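You operate a simulated robot arm through the tools that you are given. There is no shell and no other tool.

You run a simulated robot arm. Do the job below in one go: nothing can be reset, and whatever is moved stays where it is left.

Task
Null the rings at the job card's mark and hold the reading.
Fine: run the carriage to the mark, brake it, then fine knob till RINGS shows 0.

Only the result counts: the job must be done as asked and must still hold three seconds after the hand-in. Knocking over, shifting, dropping, spilling or breaking anything else fails it.

Robot
A 6-joint arm with a four-finger gripper, fixed in place. Base frame: the origin is on the floor under the middle of its stand, x ahead of it, y to its left, z up. Readings come in mm, rad, newtons and seconds.
With the tool pointing down near the work surface it reaches from about 560 to 880 mm from the base axis. Its first joint turns from -2.897 to 2.897 rad. Payload 3.43 kg.
Tool frame: the origin (TCP) lies between the finger pads and is the grasp point; the fingertips stand 30 mm ahead of it; z points along the fingers, y is the line along which they close. The gripper opens to 120 mm; its body begins 85 mm behind the TCP.
Orientation is that of the tool frame in the base frame, as a unit quaternion [w, x, y, z]. With the fingers straight down and closing along the base's y, the tool's x points along the base's -x, its y along +y and its z along -z.

Tools
- The arm moves only by the tool arm_command. Its argument "commands" is text: rows parted by semicolons, each of 7 numbers parted by spaces: the shift along the tool's x, y, z in cm, then the turn, a rotation vector about the tool's x, y, z in rad, then the closure, from 0 (fully open) to 1 (shut). In form: tx ty tz rx ry rz hand; .... A call has 1 to 20 rows; each row is the pose to reach, as a shift and turn from the pose commanded when the call began, along the tool's axes at that moment. A row lasts 0.2 s, in which the tool goes at most 50 mm and 0.15 rad; a call with a longer step from one row to the next is refused whole, and so is a gripper value outside its range. Where a pose cannot be reached the arm comes as near as it can. A force on the tool above 70 N (or 10 N above the force at the start of the call, whichever is more), or a blocked arm, ends the call early, and 0.2 s more pass. The fingers move at their own pace (about 136.2 mm/s each) and stop on an object; they squeeze with about 42 N. The grip force told is the motor's: it shows also when the fingers shut on nothing. Time passes only in rows, and 0.2 s behind the last, so rows that repeat a pose let the fingers close. The reply holds the time, the measured pose of the TCP, the force on the tool along the base axes, the opening and the grip force, in the units named above and with some noise, with the torque about the TCP (base axes, N m) and any sound that the robot's microphone picked up.
- Cameras (640 x 400 px; columns grow to the right, rows downward): "scene" is fixed at [221.1, -501.4, 1424.2]; the picture's right is [0.57, -0.82, 0.00], its down [-0.62, -0.43, -0.66] and it looks along [0.54, 0.38, -0.75] (base axes); focal length 214 px, centre (320, 200). "wrist" rides on the gripper at [71, -17, -121] in the tool frame; the picture's right is [0.23, 0.97, 0.00], its down [-0.81, 0.19, -0.55] and it looks along [-0.54, 0.13, 0.83] (tool axes); focal length 275 px, centre (320, 200). There is no depth. A picture from a camera that has moved, and an enlarged one, comes with that camera's place and axes in the base frame and with its lens.
- camera(camera): a new picture of that camera. The clock stands still meanwhile.
- move_column(by): moves the trunk up (or, below 0, down) by that many mm; the arm rides with it, the base frame stays. It gives what a move gives, with no picture.
- inspect(camera, box): a new picture of the part [left, top, right, bottom] of that camera's present view, enlarged. The clock stands still meanwhile.
- sign_off(): hands the job in; it is judged then, once.

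Nothing tells you positions but the pictures and the camera data. Unless the task says otherwise, let go and move clear before handing in.

The tools are called after ">>>" by a JSON object that holds its "name" and its "arguments". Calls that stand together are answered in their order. arm_command: Moves the arm, as the interface text tells. Its arguments: {"type":"object","properties":{"commands":{"type":"string"}},"required":["commands"]} The other tools are called the same way: move_column (by) moves the trunk up or down; camera (camera) takes a picture; inspect (camera, box) takes an enlarged picture of a part of a camera's view; sign_off () hands the job in.

At the start:

```text
time: 0.0
eef_pos: [437.4, -289.1, 1229.0]
ee_rot: [0.0, 0.001, 1.0, 0.0]
force: [-0.8, -0.1, 0.1]
moment: [0.0, 0.0, -0.01]
width: 120.0
gripper_force: 0.0
trunk travel left (down, up): [-250.0, 290.0]
```

scene: 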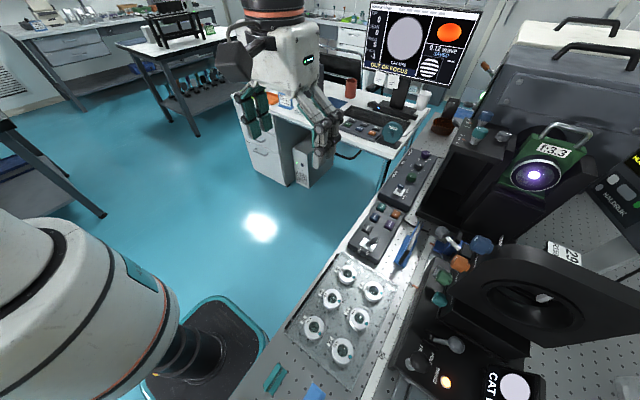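
wrist: 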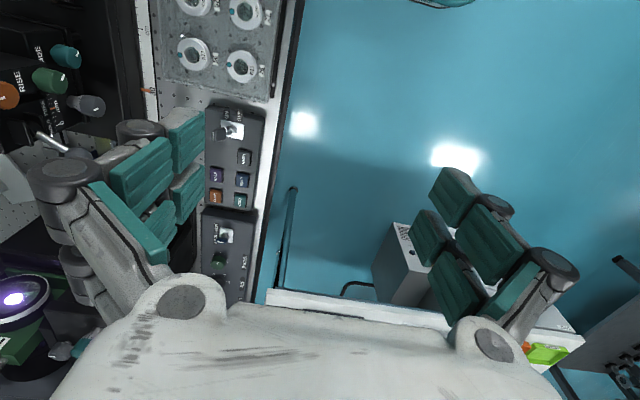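

I see an optical bench with knobs, control boxes, a monitor and another robot in the background. I'll look closer at parts of the scene to find the job card, the carriage, the brake and the fine knob.

>>> {"name": "inspect", "arguments": {"camera": "scene", "box": [360, 0, 490, 90]}}

>>> {"name": "inspect", "arguments": {"camera": "scene", "box": [340, 140, 500, 260]}}

>>> {"name": "inspect", "arguments": {"camera": "scene", "box": [480, 100, 640, 220]}}

>>> {"name": "inspect", "arguments": {"camera": "scene", "box": [380, 220, 600, 400]}}

>>> {"name": "inspect", "arguments": {"camera": "scene", "box": [240, 240, 420, 400]}}

>>> {"name": "inspect", "arguments": {"camera": "wrist", "box": [0, 0, 280, 200]}}

```text
4.44 times, centred on (425, 45) of scene
camera zoom: at [221.1, -501.4, 1424.2], right [0.57, -0.82, 0.0], down [-0.62, -0.43, -0.66], along [0.54, 0.38, -0.75], focal length 953 px, centre (-147, 889)
```

zoom: 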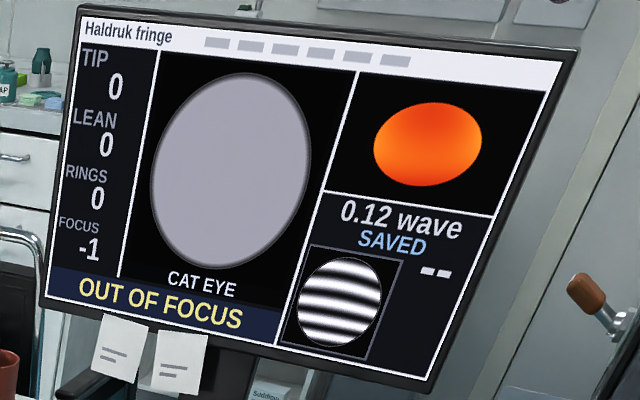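

```text
3.33 times, centred on (420, 200) of scene
camera zoom: at [221.1, -501.4, 1424.2], right [0.57, -0.82, 0.0], down [-0.62, -0.43, -0.66], along [0.54, 0.38, -0.75], focal length 715 px, centre (-13, 200)
```

zoom: 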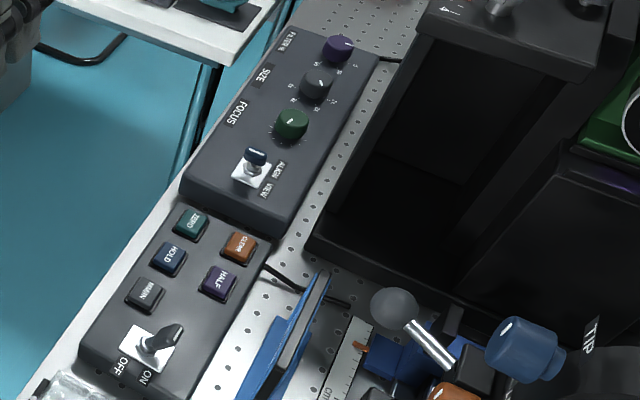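

```text
3.33 times, centred on (560, 160) of scene
camera zoom: at [221.1, -501.4, 1424.2], right [0.57, -0.82, 0.0], down [-0.62, -0.43, -0.66], along [0.54, 0.38, -0.75], focal length 715 px, centre (-480, 333)
```

zoom: 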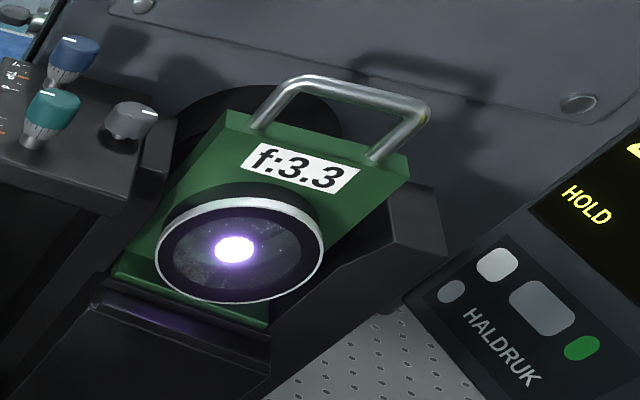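

```text
2.22 times, centred on (490, 310) of scene
camera zoom: at [221.1, -501.4, 1424.2], right [0.57, -0.82, 0.0], down [-0.62, -0.43, -0.66], along [0.54, 0.38, -0.75], focal length 477 px, centre (-58, -44)
```

zoom: 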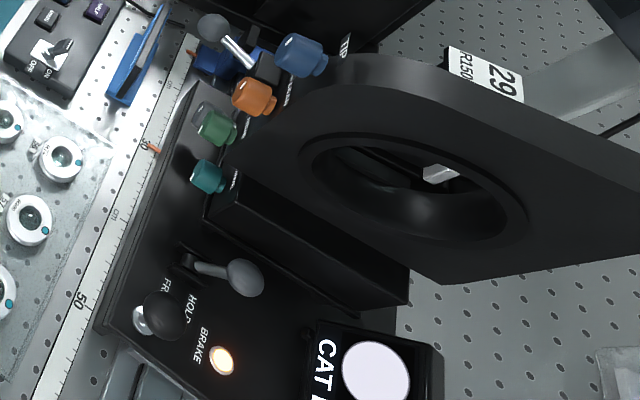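

```text
2.50 times, centred on (330, 320) of scene
camera zoom: at [221.1, -501.4, 1424.2], right [0.57, -0.82, 0.0], down [-0.62, -0.43, -0.66], along [0.54, 0.38, -0.75], focal length 536 px, centre (295, -100)
```

zoom: 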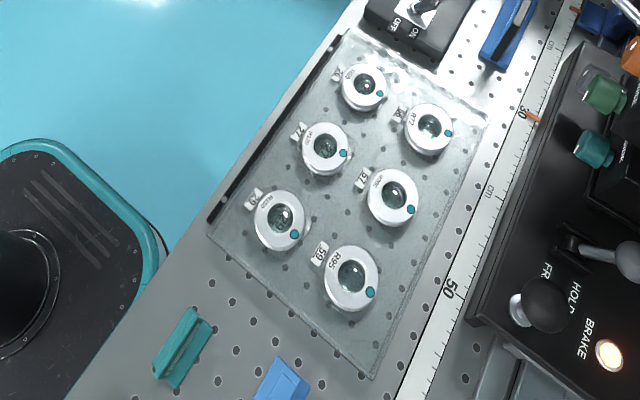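

```text
2.00 times, centred on (140, 100) of wrist
camera zoom: at [365.6, -305.1, 1348.5], right [-0.23, 0.97, 0.0], down [0.81, 0.19, 0.55], along [0.54, 0.13, -0.83], focal length 551 px, centre (680, 400)
```

zoom: 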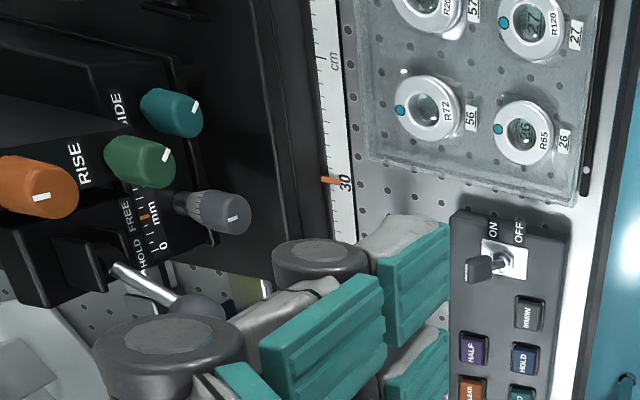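

The rail with its cm scale runs along x at about y = -590, and the carriage with the mount has HOLD/FREE levers. Next I look closer at the displays, the levers and anything that could be the job card.

>>> {"name": "inspect", "arguments": {"camera": "scene", "box": [570, 120, 640, 240]}}

>>> {"name": "inspect", "arguments": {"camera": "scene", "box": [390, 210, 490, 310]}}

>>> {"name": "inspect", "arguments": {"camera": "scene", "box": [380, 310, 560, 400]}}

>>> {"name": "inspect", "arguments": {"camera": "scene", "box": [420, 90, 520, 180]}}

>>> {"name": "inspect", "arguments": {"camera": "wrist", "box": [0, 30, 160, 170]}}

>>> {"name": "inspect", "arguments": {"camera": "wrist", "box": [180, 80, 300, 320]}}

>>> {"name": "inspect", "arguments": {"camera": "scene", "box": [340, 50, 440, 140]}}

>>> {"name": "inspect", "arguments": {"camera": "scene", "box": [220, 340, 400, 400]}}

```text
3.33 times, centred on (605, 180) of scene
camera zoom: at [221.1, -501.4, 1424.2], right [0.57, -0.82, 0.0], down [-0.62, -0.43, -0.66], along [0.54, 0.38, -0.75], focal length 715 px, centre (-630, 267)
```

zoom: 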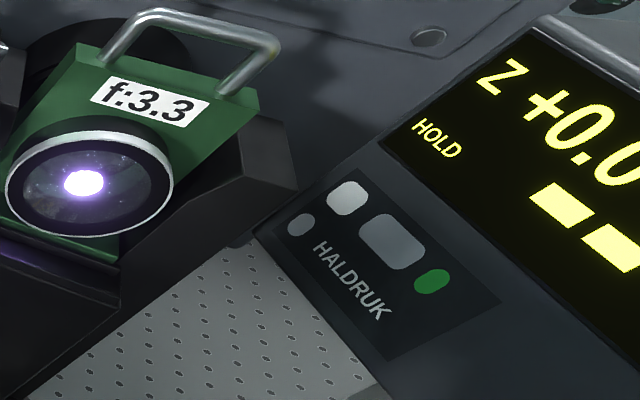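

```text
4.00 times, centred on (440, 260) of scene
camera zoom: at [221.1, -501.4, 1424.2], right [0.57, -0.82, 0.0], down [-0.62, -0.43, -0.66], along [0.54, 0.38, -0.75], focal length 858 px, centre (-160, -40)
```

zoom: 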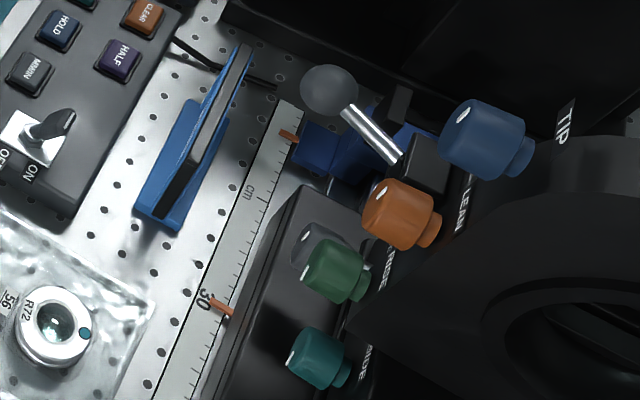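

```text
3.56 times, centred on (470, 355) of scene
camera zoom: at [221.1, -501.4, 1424.2], right [0.57, -0.82, 0.0], down [-0.62, -0.43, -0.66], along [0.54, 0.38, -0.75], focal length 763 px, centre (-213, -351)
```

zoom: 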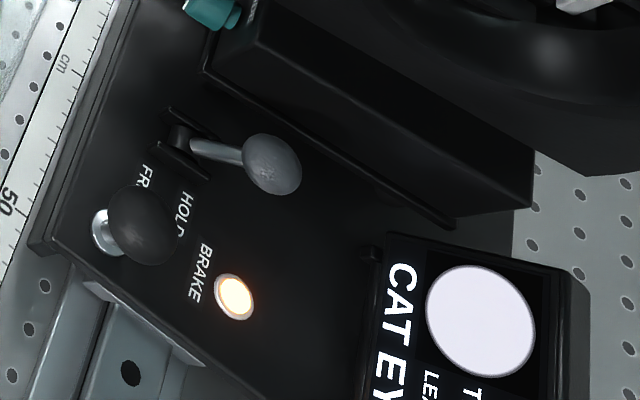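

```text
4.44 times, centred on (470, 135) of scene
camera zoom: at [221.1, -501.4, 1424.2], right [0.57, -0.82, 0.0], down [-0.62, -0.43, -0.66], along [0.54, 0.38, -0.75], focal length 953 px, centre (-347, 489)
```

zoom: 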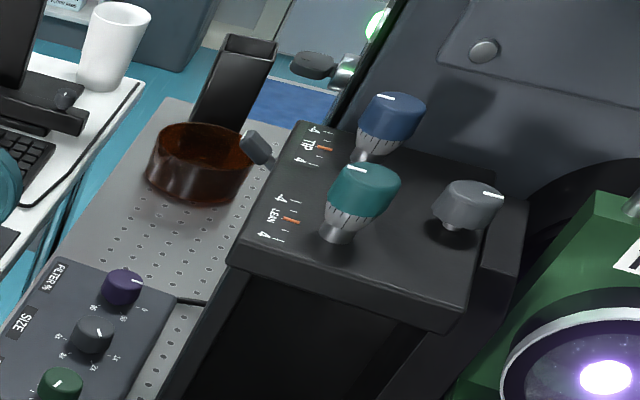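

```text
2.86 times, centred on (80, 100) of wrist
camera zoom: at [365.6, -305.1, 1348.5], right [-0.23, 0.97, 0.0], down [0.81, 0.19, 0.55], along [0.54, 0.13, -0.83], focal length 786 px, centre (1006, 486)
```

zoom: 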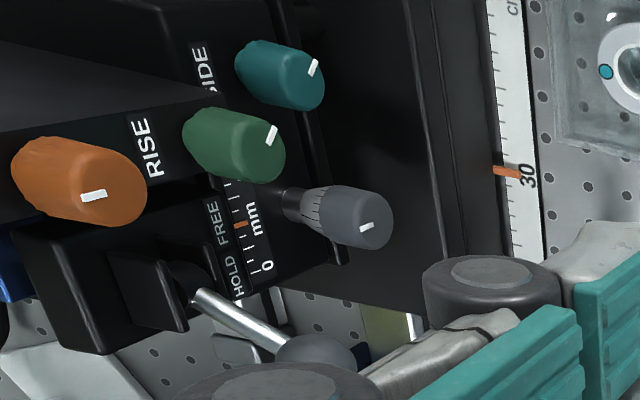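

```text
1.67 times, centred on (240, 200) of wrist
camera zoom: at [365.6, -305.1, 1348.5], right [-0.23, 0.97, 0.0], down [0.81, 0.19, 0.55], along [0.54, 0.13, -0.83], focal length 459 px, centre (453, 200)
```

zoom: 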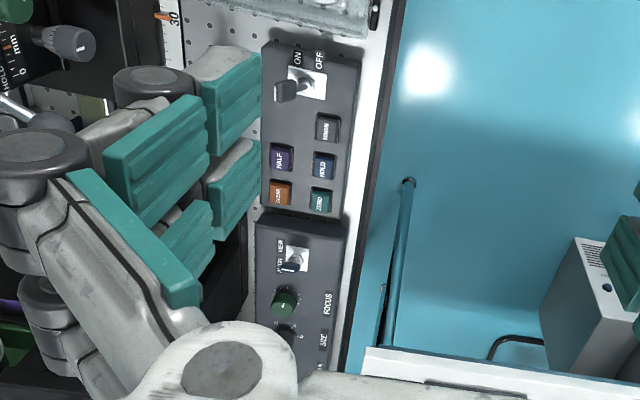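

```text
4.44 times, centred on (390, 95) of scene
camera zoom: at [221.1, -501.4, 1424.2], right [0.57, -0.82, 0.0], down [-0.62, -0.43, -0.66], along [0.54, 0.38, -0.75], focal length 953 px, centre (9, 667)
```

zoom: 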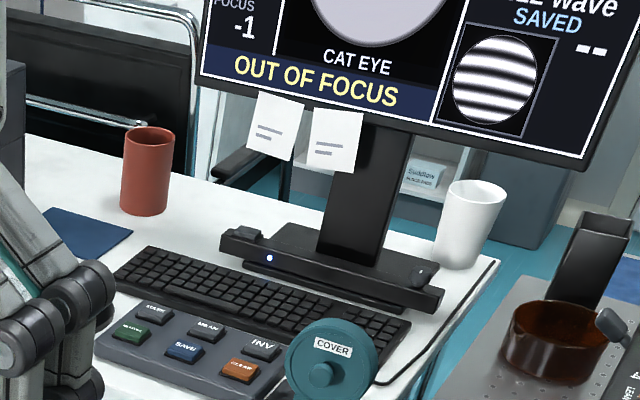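

```text
3.56 times, centred on (310, 370) of scene
camera zoom: at [221.1, -501.4, 1424.2], right [0.57, -0.82, 0.0], down [-0.62, -0.43, -0.66], along [0.54, 0.38, -0.75], focal length 763 px, centre (356, -404)
```

zoom: 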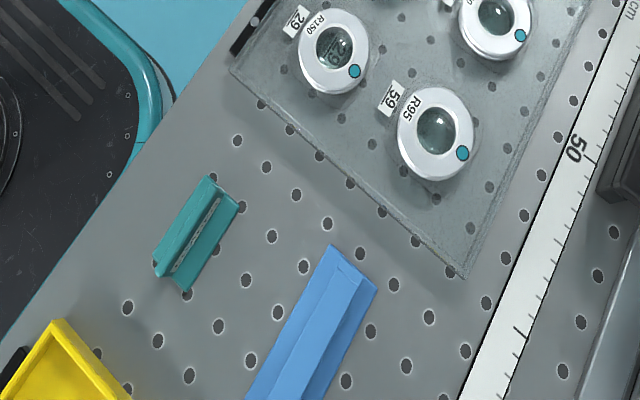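

The blue stand near the rail may hold the job card edge-on to this camera. I turn the wrist to look toward the bench side (-y) to read the card and the displays.

>>> {"name": "arm_command", "arguments": {"commands": "0 0 0 0 0 0.15 0; 0 0 0 0 0 0.3 0; 0 0 0 0 0 0.45 0; 0 0 0 0 0 0.6 0; 0 0 0 0 0 0.75 0; 0 0 0 0 0 0.9 0; 0 0 0 0 0 1.05 0; 0 0 0 0 0 1.2 0; 0 0 0 0 0 1.35 0; 0 0 0 0 0 1.5 0; 0 0 0 0 0 1.57 0"}}

>>> {"name": "camera", "arguments": {"camera": "wrist"}}

```text
time: 2.4
eef_pos: [435.5, -289.6, 1227.7]
ee_rot: [0.001, 0.708, 0.707, 0.0]
force: [0.2, 1.2, 0.2]
moment: [0.01, 0.03, -0.03]
width: 120.0
gripper_force: 0.1
trunk travel left (down, up): [-250.0, 290.0]
```

```text
taken
camera wrist: at [420.5, -216.3, 1348.1], right [0.97, 0.23, 0.0], down [0.19, -0.81, 0.55], along [0.13, -0.54, -0.83], focal length 275 px, centre (320, 200)
```

wrist: 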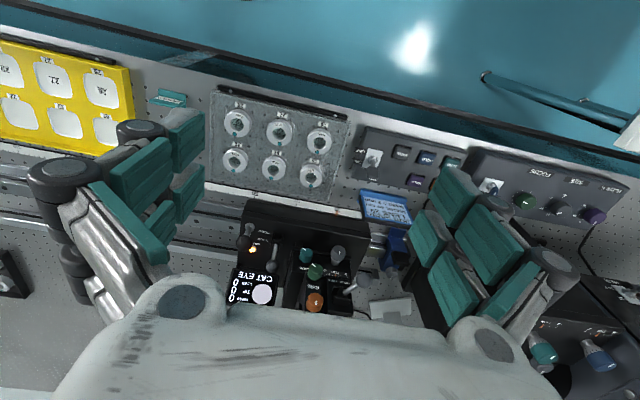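

The blue stand is a card with text. I zoom into it and the carriage controls.

>>> {"name": "inspect", "arguments": {"camera": "wrist", "box": [350, 180, 430, 230]}}

>>> {"name": "inspect", "arguments": {"camera": "wrist", "box": [220, 190, 420, 320]}}

>>> {"name": "inspect", "arguments": {"camera": "wrist", "box": [340, 120, 480, 220]}}

>>> {"name": "inspect", "arguments": {"camera": "wrist", "box": [200, 80, 380, 210]}}

>>> {"name": "inspect", "arguments": {"camera": "wrist", "box": [0, 20, 220, 160]}}

```text
8.00 times, centred on (390, 205) of wrist
camera zoom: at [420.5, -216.3, 1348.1], right [0.97, 0.23, 0.0], down [0.19, -0.81, 0.55], along [0.13, -0.54, -0.83], focal length 2202 px, centre (-240, 160)
```

zoom: 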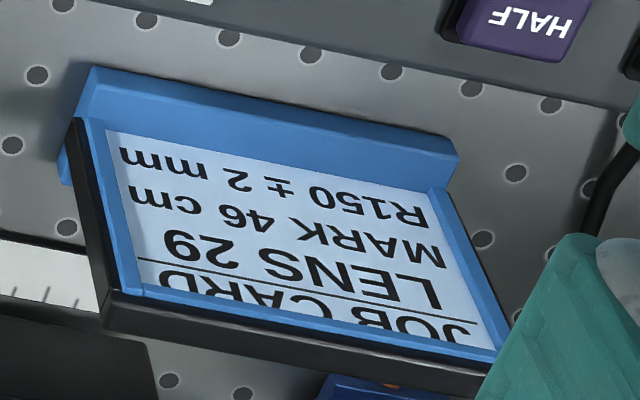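

```text
3.08 times, centred on (320, 255) of wrist
camera zoom: at [420.5, -216.3, 1348.1], right [0.97, 0.23, 0.0], down [0.19, -0.81, 0.55], along [0.13, -0.54, -0.83], focal length 847 px, centre (320, 31)
```

zoom: 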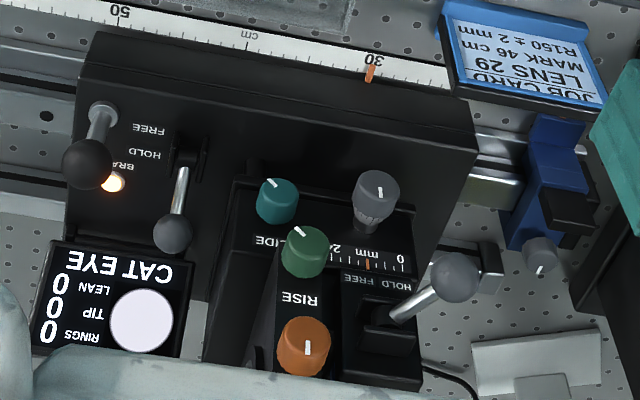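

```text
4.00 times, centred on (410, 170) of wrist
camera zoom: at [420.5, -216.3, 1348.1], right [0.97, 0.23, 0.0], down [0.19, -0.81, 0.55], along [0.13, -0.54, -0.83], focal length 1101 px, centre (-40, 320)
```

zoom: 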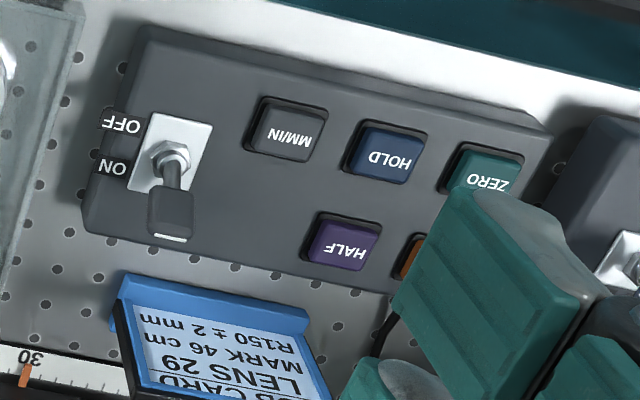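

```text
3.08 times, centred on (290, 145) of wrist
camera zoom: at [420.5, -216.3, 1348.1], right [0.97, 0.23, 0.0], down [0.19, -0.81, 0.55], along [0.13, -0.54, -0.83], focal length 847 px, centre (412, 369)
```

zoom: 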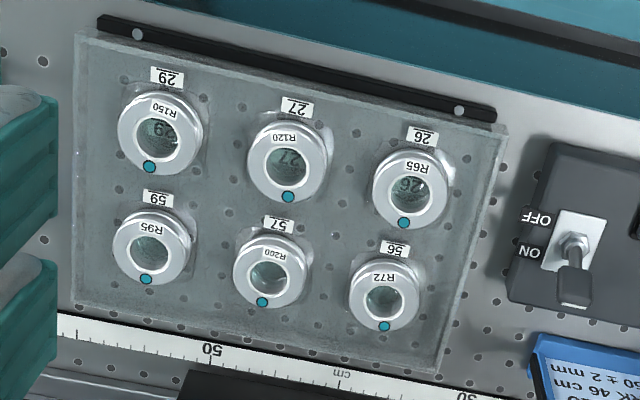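

```text
2.86 times, centred on (110, 90) of wrist
camera zoom: at [420.5, -216.3, 1348.1], right [0.97, 0.23, 0.0], down [0.19, -0.81, 0.55], along [0.13, -0.54, -0.83], focal length 786 px, centre (920, 514)
```

zoom: 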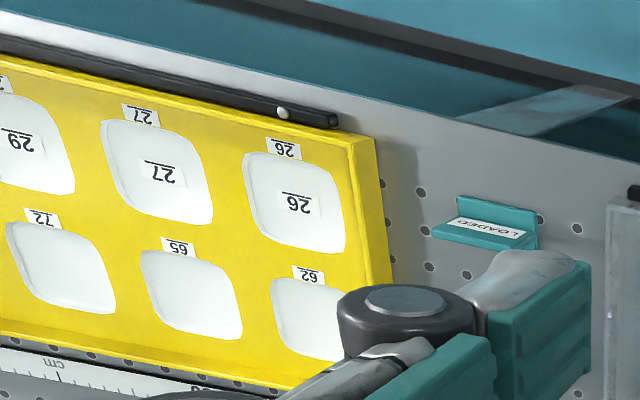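

The card reads LENS 29, MARK 46 cm, R150 ± 2 mm; the carriage pointer stands near 30 cm, so the carriage must run about 160 mm toward -x. The brake lever seems to be at HOLD with the lamp lit; I check the rail to the left, the lens labels, and then turn to see the DRO.

>>> {"name": "inspect", "arguments": {"camera": "wrist", "box": [0, 140, 120, 320]}}

>>> {"name": "inspect", "arguments": {"camera": "wrist", "box": [320, 185, 360, 215]}}

>>> {"name": "arm_command", "arguments": {"commands": "0 0 0 0 0 -0.15 0; 0 0 0 0 0 -0.3 0; 0 0 0 0 0 -0.45 0; 0 0 0 0 0 -0.6 0; 0 0 0 0 0 -0.75 0; 0 0 0 0 0 -0.9 0"}}

>>> {"name": "arm_command", "arguments": {"commands": "0 0 0 0 -0.15 0 0; 0 0 0 0 -0.3 0 0; 0 0 0 0 -0.45 0 0; 0 0 0 0 -0.6 0 0"}}

>>> {"name": "camera", "arguments": {"camera": "wrist"}}

```text
2.22 times, centred on (60, 230) of wrist
camera zoom: at [420.5, -216.3, 1348.1], right [0.97, 0.23, 0.0], down [0.19, -0.81, 0.55], along [0.13, -0.54, -0.83], focal length 612 px, centre (898, 133)
```

zoom: 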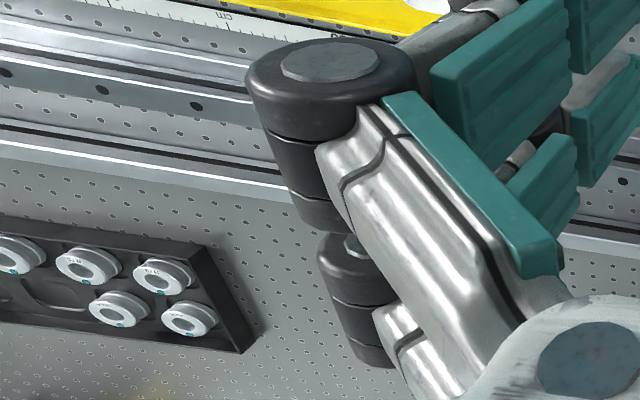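

```text
13.33 times, centred on (340, 200) of wrist
camera zoom: at [420.5, -216.3, 1348.1], right [0.97, 0.23, 0.0], down [0.19, -0.81, 0.55], along [0.13, -0.54, -0.83], focal length 3670 px, centre (53, 200)
```

zoom: 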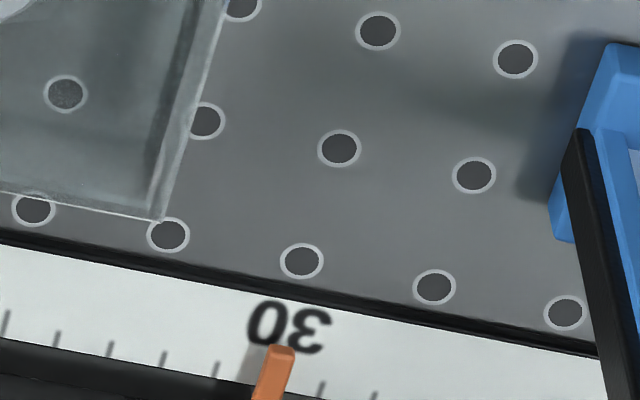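

```text
time: 3.8
eef_pos: [435.8, -290.5, 1228.6]
ee_rot: [-0.001, 0.328, 0.945, -0.001]
force: [-0.1, -0.7, 0.4]
moment: [0.01, 0.01, -0.01]
width: 120.1
gripper_force: 0.2
trunk travel left (down, up): [-250.0, 290.0]
```

```text
time: 4.8
eef_pos: [435.6, -290.3, 1228.3]
ee_rot: [0.28, 0.314, 0.902, -0.099]
force: [-0.2, -0.4, -0.3]
moment: [-0.02, -0.03, -0.02]
width: 120.2
gripper_force: 0.0
trunk travel left (down, up): [-250.0, 290.0]
```

```text
taken
camera wrist: at [326.1, -222.8, 1287.0], right [0.46, 0.88, -0.13], down [0.4, -0.07, 0.92], along [0.8, -0.47, -0.38], focal length 275 px, centre (320, 200)
```

wrist: 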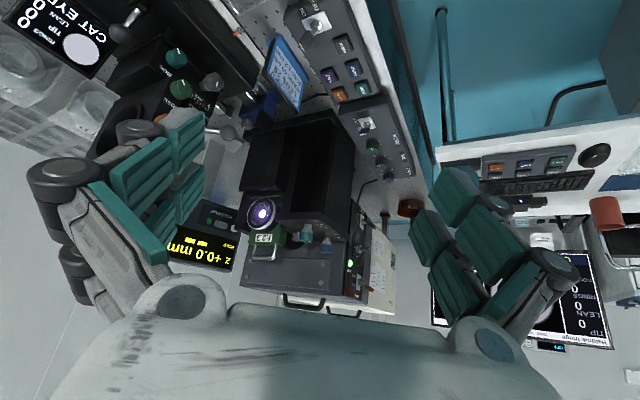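

>>> {"name": "inspect", "arguments": {"camera": "wrist", "box": [150, 190, 270, 290]}}

>>> {"name": "inspect", "arguments": {"camera": "wrist", "box": [0, 0, 300, 150]}}

>>> {"name": "inspect", "arguments": {"camera": "wrist", "box": [340, 180, 440, 320]}}

>>> {"name": "inspect", "arguments": {"camera": "wrist", "box": [260, 0, 420, 180]}}

```text
4.00 times, centred on (210, 240) of wrist
camera zoom: at [326.1, -222.8, 1287.0], right [0.46, 0.88, -0.13], down [0.4, -0.07, 0.92], along [0.8, -0.47, -0.38], focal length 1101 px, centre (760, 40)
```

zoom: 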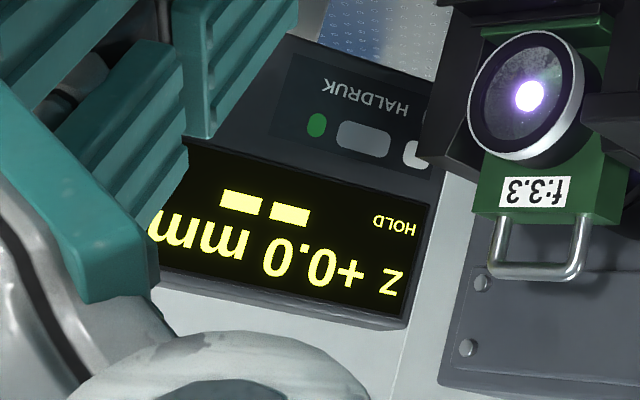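

```text
2.13 times, centred on (150, 75) of wrist
camera zoom: at [326.1, -222.8, 1287.0], right [0.46, 0.88, -0.13], down [0.4, -0.07, 0.92], along [0.8, -0.47, -0.38], focal length 587 px, centre (683, 467)
```

zoom: 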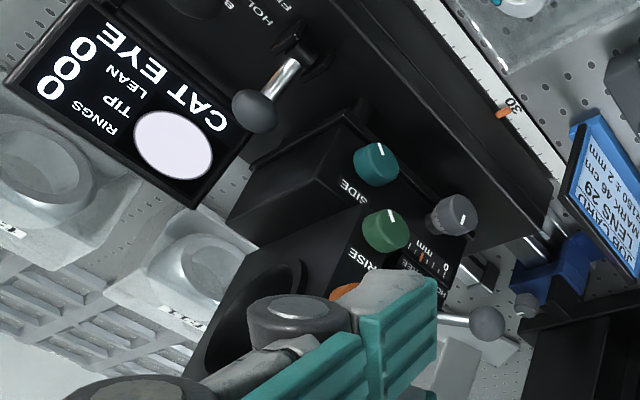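

```text
2.86 times, centred on (390, 250) of wrist
camera zoom: at [326.1, -222.8, 1287.0], right [0.46, 0.88, -0.13], down [0.4, -0.07, 0.92], along [0.8, -0.47, -0.38], focal length 786 px, centre (120, 57)
```

zoom: 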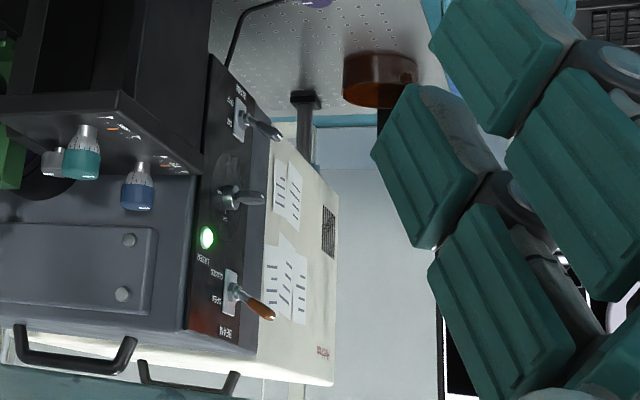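

```text
2.22 times, centred on (340, 90) of wrist
camera zoom: at [326.1, -222.8, 1287.0], right [0.46, 0.88, -0.13], down [0.4, -0.07, 0.92], along [0.8, -0.47, -0.38], focal length 612 px, centre (276, 444)
```

zoom: 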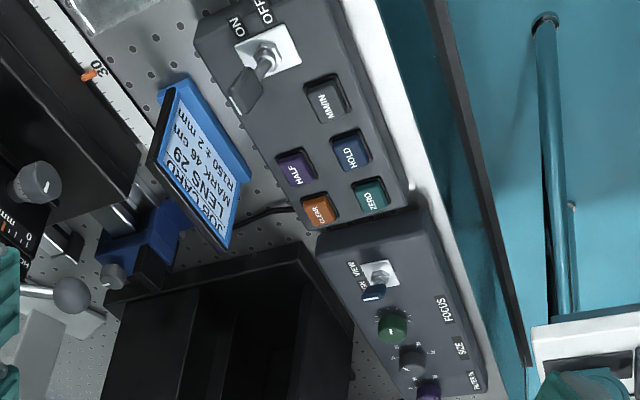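

The DRO reads Z +0.0 mm with HOLD shown; the card and control boxes are clear now. I re-orient the wrist so the tool can point toward -y with the camera on top, to get a close look at the carriage.

>>> {"name": "arm_command", "arguments": {"commands": "0 0 0 0 0.15 0 0; 0 0 0 0 0.3 0 0; 0 0 0 0 0.45 0 0; 0 0 0 0 0.6 0 0"}}

>>> {"name": "arm_command", "arguments": {"commands": "0 0 0 0 0 -0.15 0; 0 0 0 0 0 -0.3 0; 0 0 0 0 0 -0.45 0; 0 0 0 0 0 -0.6 0; 0 0 0 0 0 -0.75 0; 0 0 0 0 0 -0.9 0; 0 0 0 0 0 -1.05 0; 0 0 0 0 0 -1.2 0; 0 0 0 0 0 -1.35 0; 0 0 0 0 0 -1.5 0; 0 0 0 0 0 -1.65 0; 0 0 0 0 0 -1.8 0; 0 0 0 0 0 -1.95 0; 0 0 0 0 0 -2.1 0; 0 0 0 0 0 -2.24 0"}}

```text
time: 5.8
eef_pos: [436.5, -290.0, 1228.3]
ee_rot: [0.0, 0.329, 0.944, -0.001]
force: [-0.4, -0.4, -0.1]
moment: [-0.03, 0.01, 0.06]
width: 120.2
gripper_force: 0.2
trunk travel left (down, up): [-250.0, 290.0]
```

```text
time: 9.0
eef_pos: [436.7, -290.1, 1227.6]
ee_rot: [0.0, -0.707, 0.707, 0.0]
force: [0.2, 0.0, 0.1]
moment: [0.0, -0.01, 0.03]
width: 119.9
gripper_force: 0.0
trunk travel left (down, up): [-250.0, 290.0]
```

The tool now points down with its x toward -y. Next I tilt the fingers toward -y while moving forward a little, to look at the carriage.

>>> {"name": "arm_command", "arguments": {"commands": "1 -0.5 0.5 0 0.15 0 0; 2 -1 1 0 0.3 0 0; 3 -1.5 1.5 0 0.45 0 0; 4 -2 2 0 0.6 0 0; 5 -2.5 2.5 0 0.75 0 0; 6 -3 3 0 0.9 0 0; 7 -3.5 3.5 0 1.05 0 0; 8 -4 4 0 1.2 0 0"}}

>>> {"name": "camera", "arguments": {"camera": "wrist"}}

>>> {"name": "camera", "arguments": {"camera": "scene"}}

```text
time: 10.8
eef_pos: [476.9, -369.0, 1188.6]
ee_rot: [0.4, 0.583, -0.583, 0.4]
force: [0.0, -0.2, -0.4]
moment: [0.0, 0.01, -0.02]
width: 120.0
gripper_force: 0.0
trunk travel left (down, up): [-250.0, 290.0]
```

```text
taken
camera wrist: at [494.7, -280.8, 1298.3], right [-0.97, -0.08, 0.22], down [-0.19, 0.81, -0.56], along [-0.13, -0.58, -0.8], focal length 275 px, centre (320, 200)
```

wrist: 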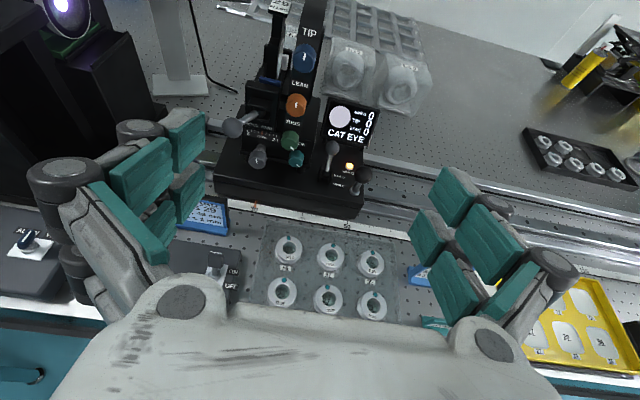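

```text
taken
```

scene: 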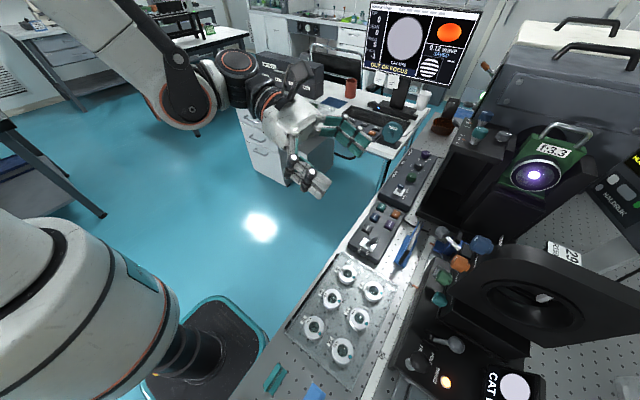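

This upright view shows the whole carriage. I zoom into its controls and the rail ahead.

>>> {"name": "inspect", "arguments": {"camera": "wrist", "box": [210, 60, 390, 220]}}

>>> {"name": "inspect", "arguments": {"camera": "wrist", "box": [215, 90, 315, 180]}}

>>> {"name": "inspect", "arguments": {"camera": "wrist", "box": [310, 95, 390, 215]}}

>>> {"name": "inspect", "arguments": {"camera": "wrist", "box": [360, 100, 640, 280]}}

>>> {"name": "inspect", "arguments": {"camera": "wrist", "box": [240, 190, 420, 290]}}

```text
2.50 times, centred on (300, 140) of wrist
camera zoom: at [494.7, -280.8, 1298.3], right [-0.97, -0.08, 0.22], down [-0.19, 0.81, -0.56], along [-0.13, -0.58, -0.8], focal length 688 px, centre (370, 350)
```

zoom: 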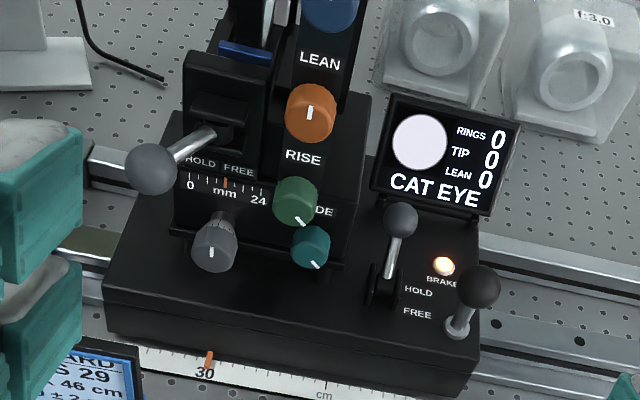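

```text
4.44 times, centred on (265, 135) of wrist
camera zoom: at [494.7, -280.8, 1298.3], right [-0.97, -0.08, 0.22], down [-0.19, 0.81, -0.56], along [-0.13, -0.58, -0.8], focal length 1224 px, centre (564, 489)
```

zoom: 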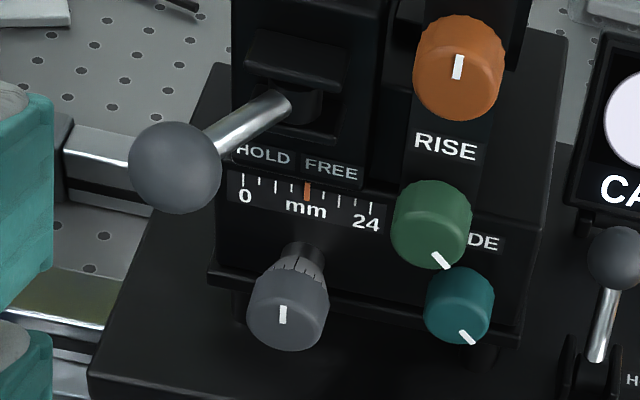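

```text
3.33 times, centred on (350, 155) of wrist
camera zoom: at [494.7, -280.8, 1298.3], right [-0.97, -0.08, 0.22], down [-0.19, 0.81, -0.56], along [-0.13, -0.58, -0.8], focal length 918 px, centre (220, 350)
```

zoom: 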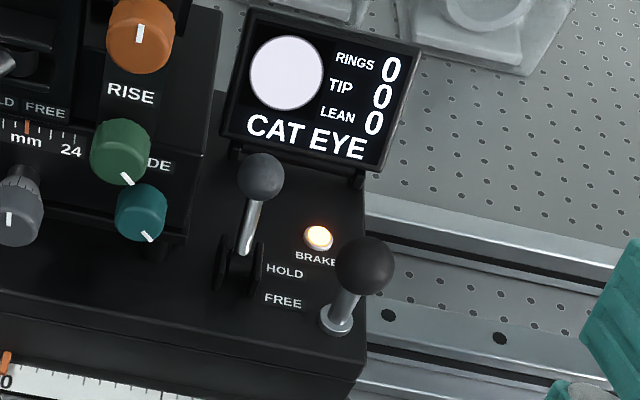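

```text
2.22 times, centred on (500, 190) of wrist
camera zoom: at [494.7, -280.8, 1298.3], right [-0.97, -0.08, 0.22], down [-0.19, 0.81, -0.56], along [-0.13, -0.58, -0.8], focal length 612 px, centre (-80, 222)
```

zoom: 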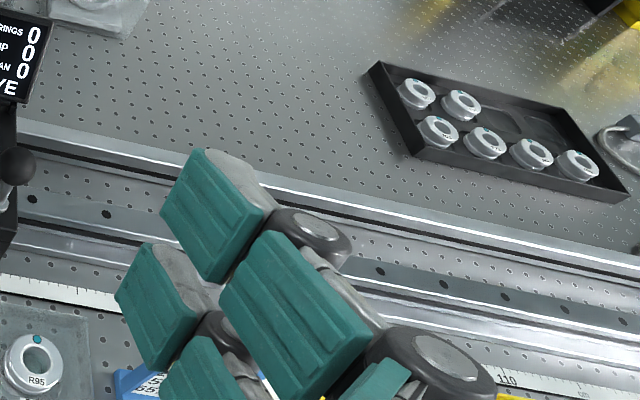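

```text
3.56 times, centred on (330, 240) of wrist
camera zoom: at [494.7, -280.8, 1298.3], right [-0.97, -0.08, 0.22], down [-0.19, 0.81, -0.56], along [-0.13, -0.58, -0.8], focal length 979 px, centre (284, 58)
```

zoom: 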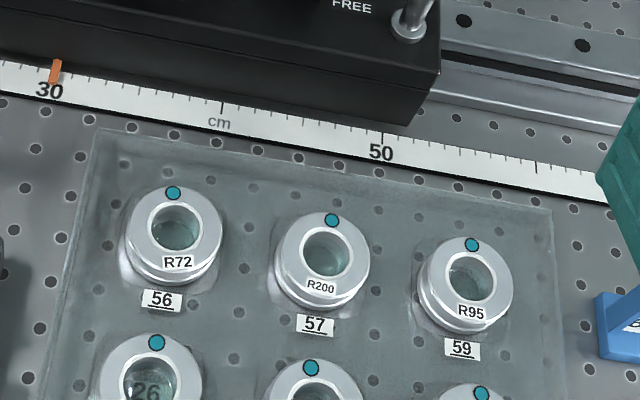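

The controls are clear now: brake lever (HOLD/FREE) with a lit lamp, a black push ball, a fine slide lock lever at HOLD, the grey fine knob under a 0–24 mm scale showing 12. I check the shape of my own fingers and the pointer before moving in.

>>> {"name": "inspect", "arguments": {"camera": "scene", "box": [220, 40, 400, 220]}}

>>> {"name": "inspect", "arguments": {"camera": "wrist", "box": [235, 195, 275, 225]}}

>>> {"name": "inspect", "arguments": {"camera": "scene", "box": [400, 220, 480, 280]}}

```text
2.22 times, centred on (310, 130) of scene
camera zoom: at [221.1, -501.4, 1424.2], right [0.57, -0.82, 0.0], down [-0.62, -0.43, -0.66], along [0.54, 0.38, -0.75], focal length 477 px, centre (342, 356)
```

zoom: 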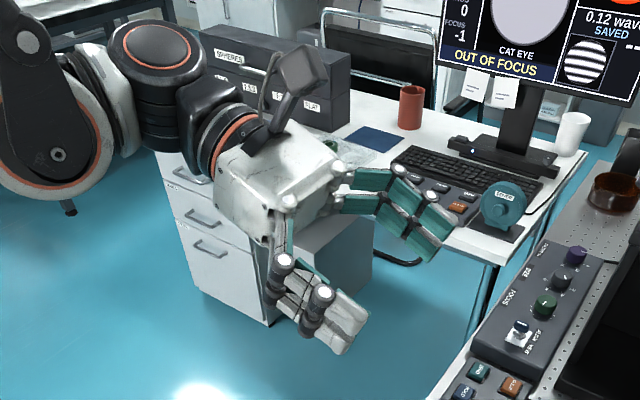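

```text
13.33 times, centred on (255, 210) of wrist
camera zoom: at [494.7, -280.8, 1298.3], right [-0.97, -0.08, 0.22], down [-0.19, 0.81, -0.56], along [-0.13, -0.58, -0.8], focal length 3670 px, centre (1187, 67)
```

zoom: 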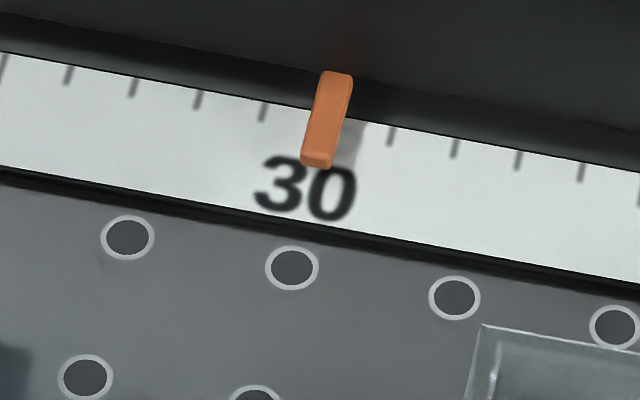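

```text
6.67 times, centred on (440, 250) of scene
camera zoom: at [221.1, -501.4, 1424.2], right [0.57, -0.82, 0.0], down [-0.62, -0.43, -0.66], along [0.54, 0.38, -0.75], focal length 1430 px, centre (-480, -133)
```

zoom: 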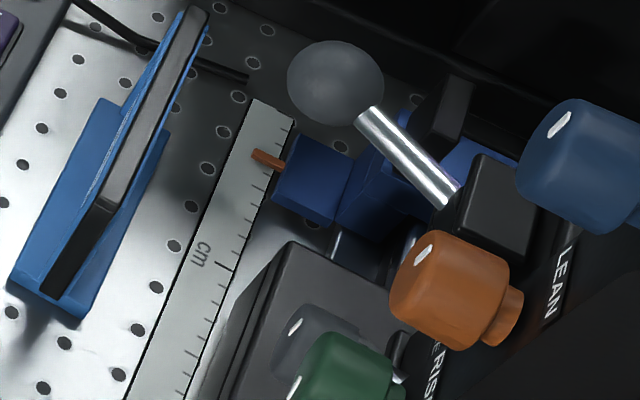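

The pointer stands exactly at 30 cm. I now return the tool to straight down with the fingers closing along y, to work the brake lever from above.

>>> {"name": "arm_command", "arguments": {"commands": "0 0 0 0 -0.15 0 0.3; 0 0 0 0 -0.3 0 0.3; 0 0 0 0 -0.45 0 0.3; 0 0 0 0 -0.6 0 0.3; 0 0 0 0 -0.75 0 0.3; 0 0 0 0 -0.9 0 0.3; 0 0 0 0 -1.05 0 0.3; 0 0 0 0 -1.2 0 0.3"}}

>>> {"name": "arm_command", "arguments": {"commands": "0 0.5 0 0 0 0.15 0.5; 0 1 0 0 0 0.3 0.5; 0 2 0 0 0 0.45 0.5; 0 3 0 0 0 0.6 0.5; 0 4 0 0 0 0.75 0.5; 1 5 0 0 0 0.9 0.5; 2 6 0 0 0 1.05 0.5; 4 6.3 0 0 0 1.2 0.5; 6 6.3 0 0 0 1.35 0.5; 8 6.3 0 0 0 1.5 0.5; 10 6.3 0 0 0 1.57 0.5"}}

>>> {"name": "camera", "arguments": {"camera": "wrist"}}

```text
time: 12.6
eef_pos: [475.4, -371.1, 1188.6]
ee_rot: [0.001, -0.706, 0.708, 0.0]
force: [0.3, 0.2, 0.7]
moment: [0.02, -0.04, -0.01]
width: 84.0
gripper_force: 0.0
trunk travel left (down, up): [-250.0, 290.0]
```

```text
time: 15.0
eef_pos: [414.0, -469.7, 1187.2]
ee_rot: [-0.001, 0.002, 1.0, 0.0]
force: [-0.8, -0.3, -0.9]
moment: [-0.03, 0.04, -0.03]
width: 60.0
gripper_force: 0.1
trunk travel left (down, up): [-250.0, 290.0]
```

```text
taken
camera wrist: at [342.9, -484.6, 1307.4], right [-0.23, 0.97, 0.0], down [0.81, 0.19, 0.55], along [0.54, 0.13, -0.83], focal length 275 px, centre (320, 200)
```

wrist: 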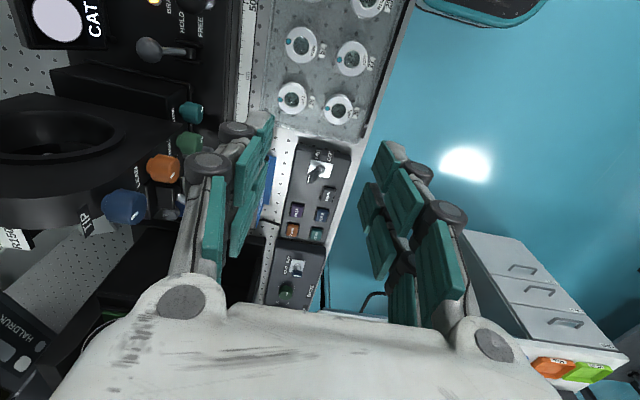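

The gripper is at 60 mm opening and the TCP projects to the image centre. I move over the brake lever ball at a safe height and look again.

>>> {"name": "arm_command", "arguments": {"commands": "0 -4 0 0 0 0 0.5; 0.1 -8 1 0 0 0 0.5; 0.1 -12 3 0 0 0 0.5; 0.1 -16 5 0 0 0 0.5; 0.1 -20.5 8 0 0 0 0.5; 0.1 -20.5 11 0 0 0 0.5; 0.1 -20.5 12 0 0 0 0.5"}}

>>> {"name": "camera", "arguments": {"camera": "wrist"}}

>>> {"name": "camera", "arguments": {"camera": "scene"}}

```text
refused: row 5 steps farther than a row can; nothing moved
```

```text
taken
camera wrist: at [342.9, -484.6, 1307.4], right [-0.23, 0.97, 0.0], down [0.81, 0.19, 0.55], along [0.54, 0.13, -0.83], focal length 275 px, centre (320, 200)
```

wrist: 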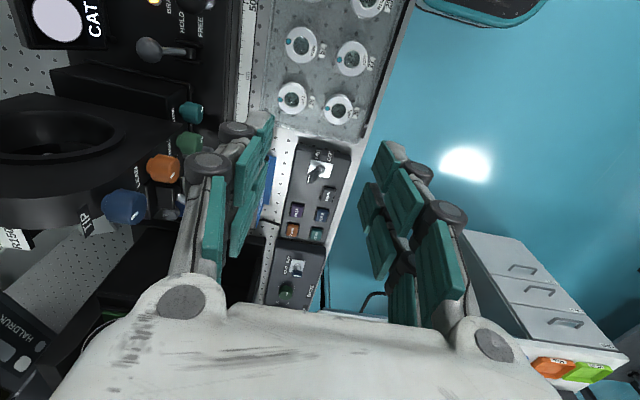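

```text
taken
```

scene: 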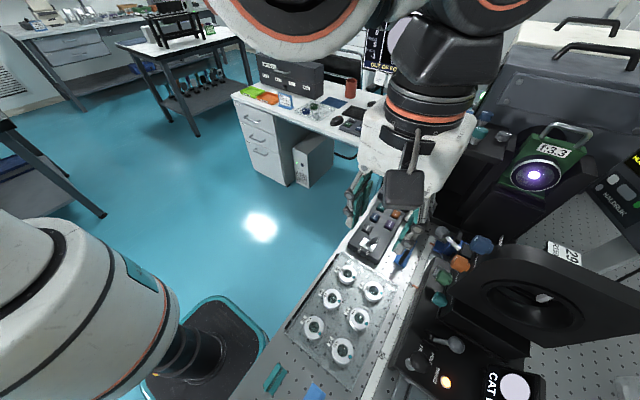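

Nothing moved since one step was too long. I repeat it with shorter steps.

>>> {"name": "arm_command", "arguments": {"commands": "0 -4 0 0 0 0 0.5; 0.1 -8 1 0 0 0 0.5; 0.1 -12 2.5 0 0 0 0.5; 0.1 -16 4 0 0 0 0.5; 0.1 -20 6 0 0 0 0.5; 0.1 -20.7 9 0 0 0 0.5; 0.1 -20.7 12 0 0 0 0.5"}}

>>> {"name": "camera", "arguments": {"camera": "wrist"}}

>>> {"name": "camera", "arguments": {"camera": "scene"}}

```text
time: 16.6
eef_pos: [411.8, -676.5, 1068.4]
ee_rot: [0.0, 0.0, 1.0, 0.0]
force: [0.3, -0.5, -0.6]
moment: [0.02, 0.03, 0.0]
width: 60.0
gripper_force: 0.2
trunk travel left (down, up): [-250.0, 290.0]
```

```text
taken
camera wrist: at [340.6, -692.0, 1188.1], right [-0.23, 0.97, 0.0], down [0.81, 0.19, 0.55], along [0.54, 0.13, -0.83], focal length 275 px, centre (320, 200)
```

wrist: 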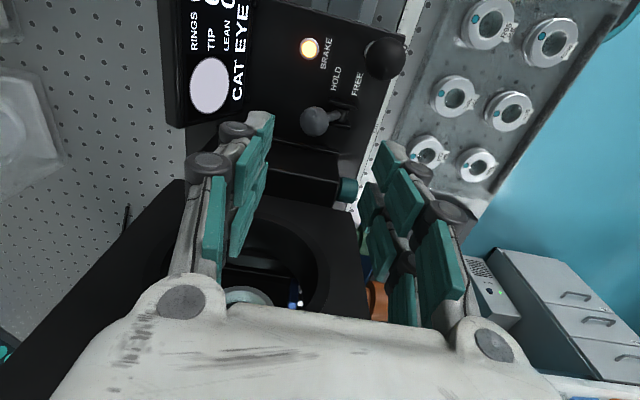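

```text
taken
```

scene: 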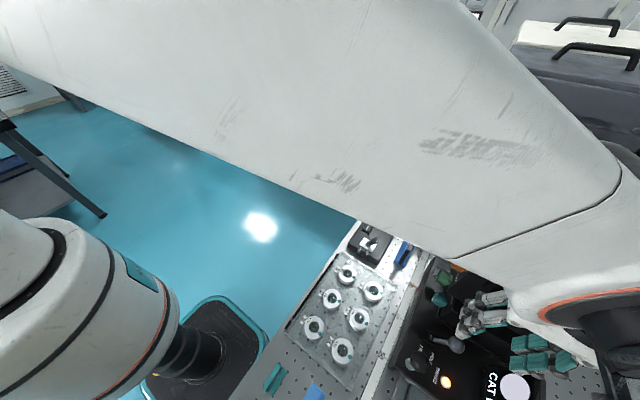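

The brake ball computes to about [422, -678, 928] with the block's face near x = 458, and the pads span ±23 mm. I descend with a 50 mm cage around the ball, just above the bracket.

>>> {"name": "arm_command", "arguments": {"commands": "-0.3 0.7 1 0 0 0 0.583; -0.3 0.7 4 0 0 0 0.583; -0.3 0.7 7 0 0 0 0.583; -0.3 0.7 8.5 0 0 0 0.583; -0.3 0.7 8.5 0 0 0 0.583"}}

>>> {"name": "camera", "arguments": {"camera": "wrist"}}

>>> {"name": "camera", "arguments": {"camera": "scene"}}

```text
time: 17.8
eef_pos: [413.6, -670.5, 984.0]
ee_rot: [0.0, 0.0, 1.0, 0.0]
force: [0.0, -0.1, 0.4]
moment: [-0.01, -0.02, 0.0]
width: 49.9
gripper_force: 0.1
trunk travel left (down, up): [-250.0, 290.0]
```

```text
taken
camera wrist: at [343.7, -686.1, 1104.5], right [-0.23, 0.97, 0.0], down [0.81, 0.19, 0.55], along [0.54, 0.13, -0.83], focal length 275 px, centre (320, 200)
```

wrist: 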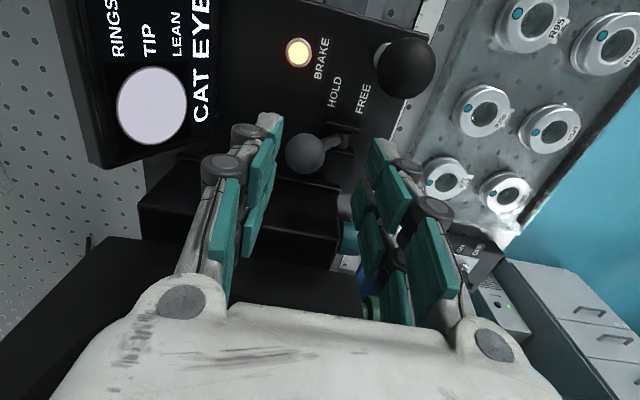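

```text
taken
```

scene: 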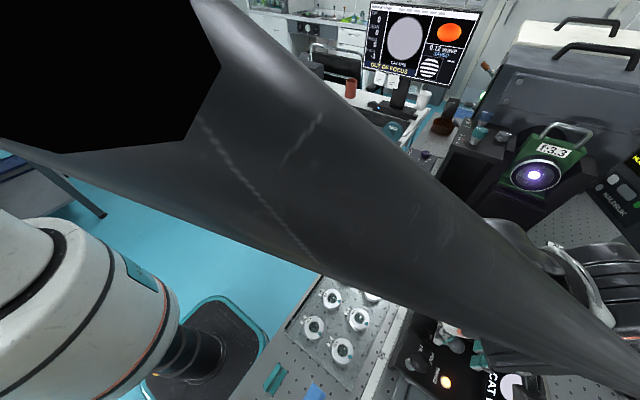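

The ball sits between the finger pads as planned. I descend the last 49 mm.

>>> {"name": "arm_command", "arguments": {"commands": "0 0 2 0 0 0 0.583; 0 0 4 0 0 0 0.583; 0 0 4.9 0 0 0 0.583; 0 0 4.9 0 0 0 0.583"}}

>>> {"name": "camera", "arguments": {"camera": "wrist"}}

```text
time: 18.8
eef_pos: [414.5, -672.6, 935.9]
ee_rot: [0.0, -0.001, 1.0, 0.0]
force: [0.7, -0.1, 0.5]
moment: [0.01, 0.01, 0.01]
width: 50.0
gripper_force: 0.0
trunk travel left (down, up): [-250.0, 290.0]
```

```text
taken
camera wrist: at [344.2, -686.9, 1055.9], right [-0.23, 0.97, 0.0], down [0.81, 0.19, 0.55], along [0.54, 0.13, -0.83], focal length 275 px, centre (320, 200)
```

wrist: 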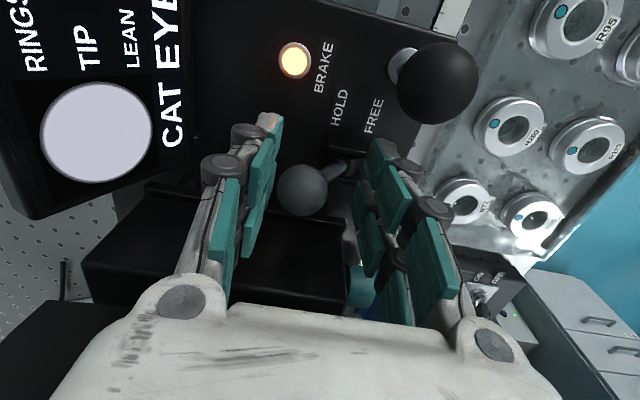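

The ball is caged. I push it gently toward +y (FREE) by 45 mm first.

>>> {"name": "arm_command", "arguments": {"commands": "0 0.7 0 0 0 0 0.583; 0 1.4 0 0 0 0 0.583; 0 2.1 0 0 0 0 0.583; 0 2.8 0 0 0 0 0.583; 0 3.5 0 0 0 0 0.583; 0 4.2 0 0 0 0 0.583; 0 4.5 0 0 0 0 0.583"}}

>>> {"name": "camera", "arguments": {"camera": "wrist"}}

```text
time: 20.4
eef_pos: [416.9, -624.2, 934.9]
ee_rot: [0.001, 0.0, 1.0, -0.001]
force: [-0.1, 0.1, -0.6]
moment: [-0.03, 0.02, 0.0]
width: 50.1
gripper_force: 0.1
trunk travel left (down, up): [-250.0, 290.0]
```

```text
taken
camera wrist: at [344.9, -639.9, 1055.3], right [-0.23, 0.97, 0.0], down [0.81, 0.19, 0.55], along [0.54, 0.13, -0.83], focal length 275 px, centre (320, 200)
```

wrist: 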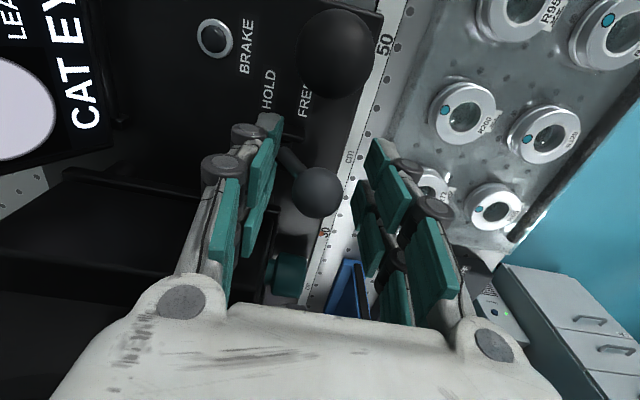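

The lamp went out and the lever snapped over to FREE. I lift out and move above the black push ball at about [357, -630, 918].

>>> {"name": "arm_command", "arguments": {"commands": "0 0 -2 0 0 0 0.55; 0 0 -5 0 0 0 0.5; 0 0 -9 0 0 0 0.5; 3 -0.3 -9 0 0 0 0.5; 5.9 -0.5 -9 0 0 0 0.5; 5.9 -0.5 -9 0 0 0 0.5"}}

>>> {"name": "camera", "arguments": {"camera": "wrist"}}

```text
time: 21.8
eef_pos: [354.2, -627.3, 1022.0]
ee_rot: [0.0, 0.001, 1.0, 0.0]
force: [0.1, 0.7, 0.5]
moment: [0.01, -0.01, 0.0]
width: 60.1
gripper_force: 0.0
trunk travel left (down, up): [-250.0, 290.0]
```

```text
taken
camera wrist: at [283.5, -643.2, 1142.9], right [-0.23, 0.97, 0.0], down [0.81, 0.19, 0.55], along [0.54, 0.13, -0.83], focal length 275 px, centre (320, 200)
```

wrist: 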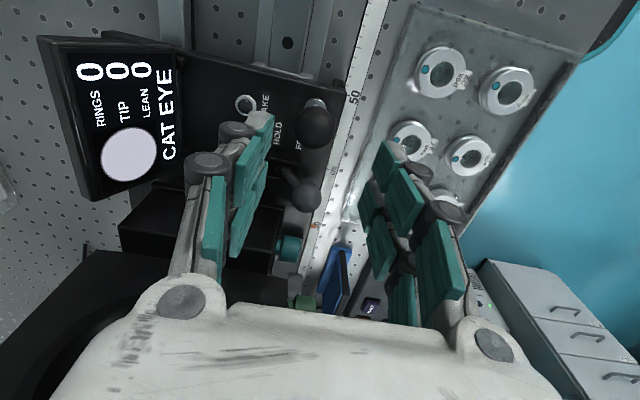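

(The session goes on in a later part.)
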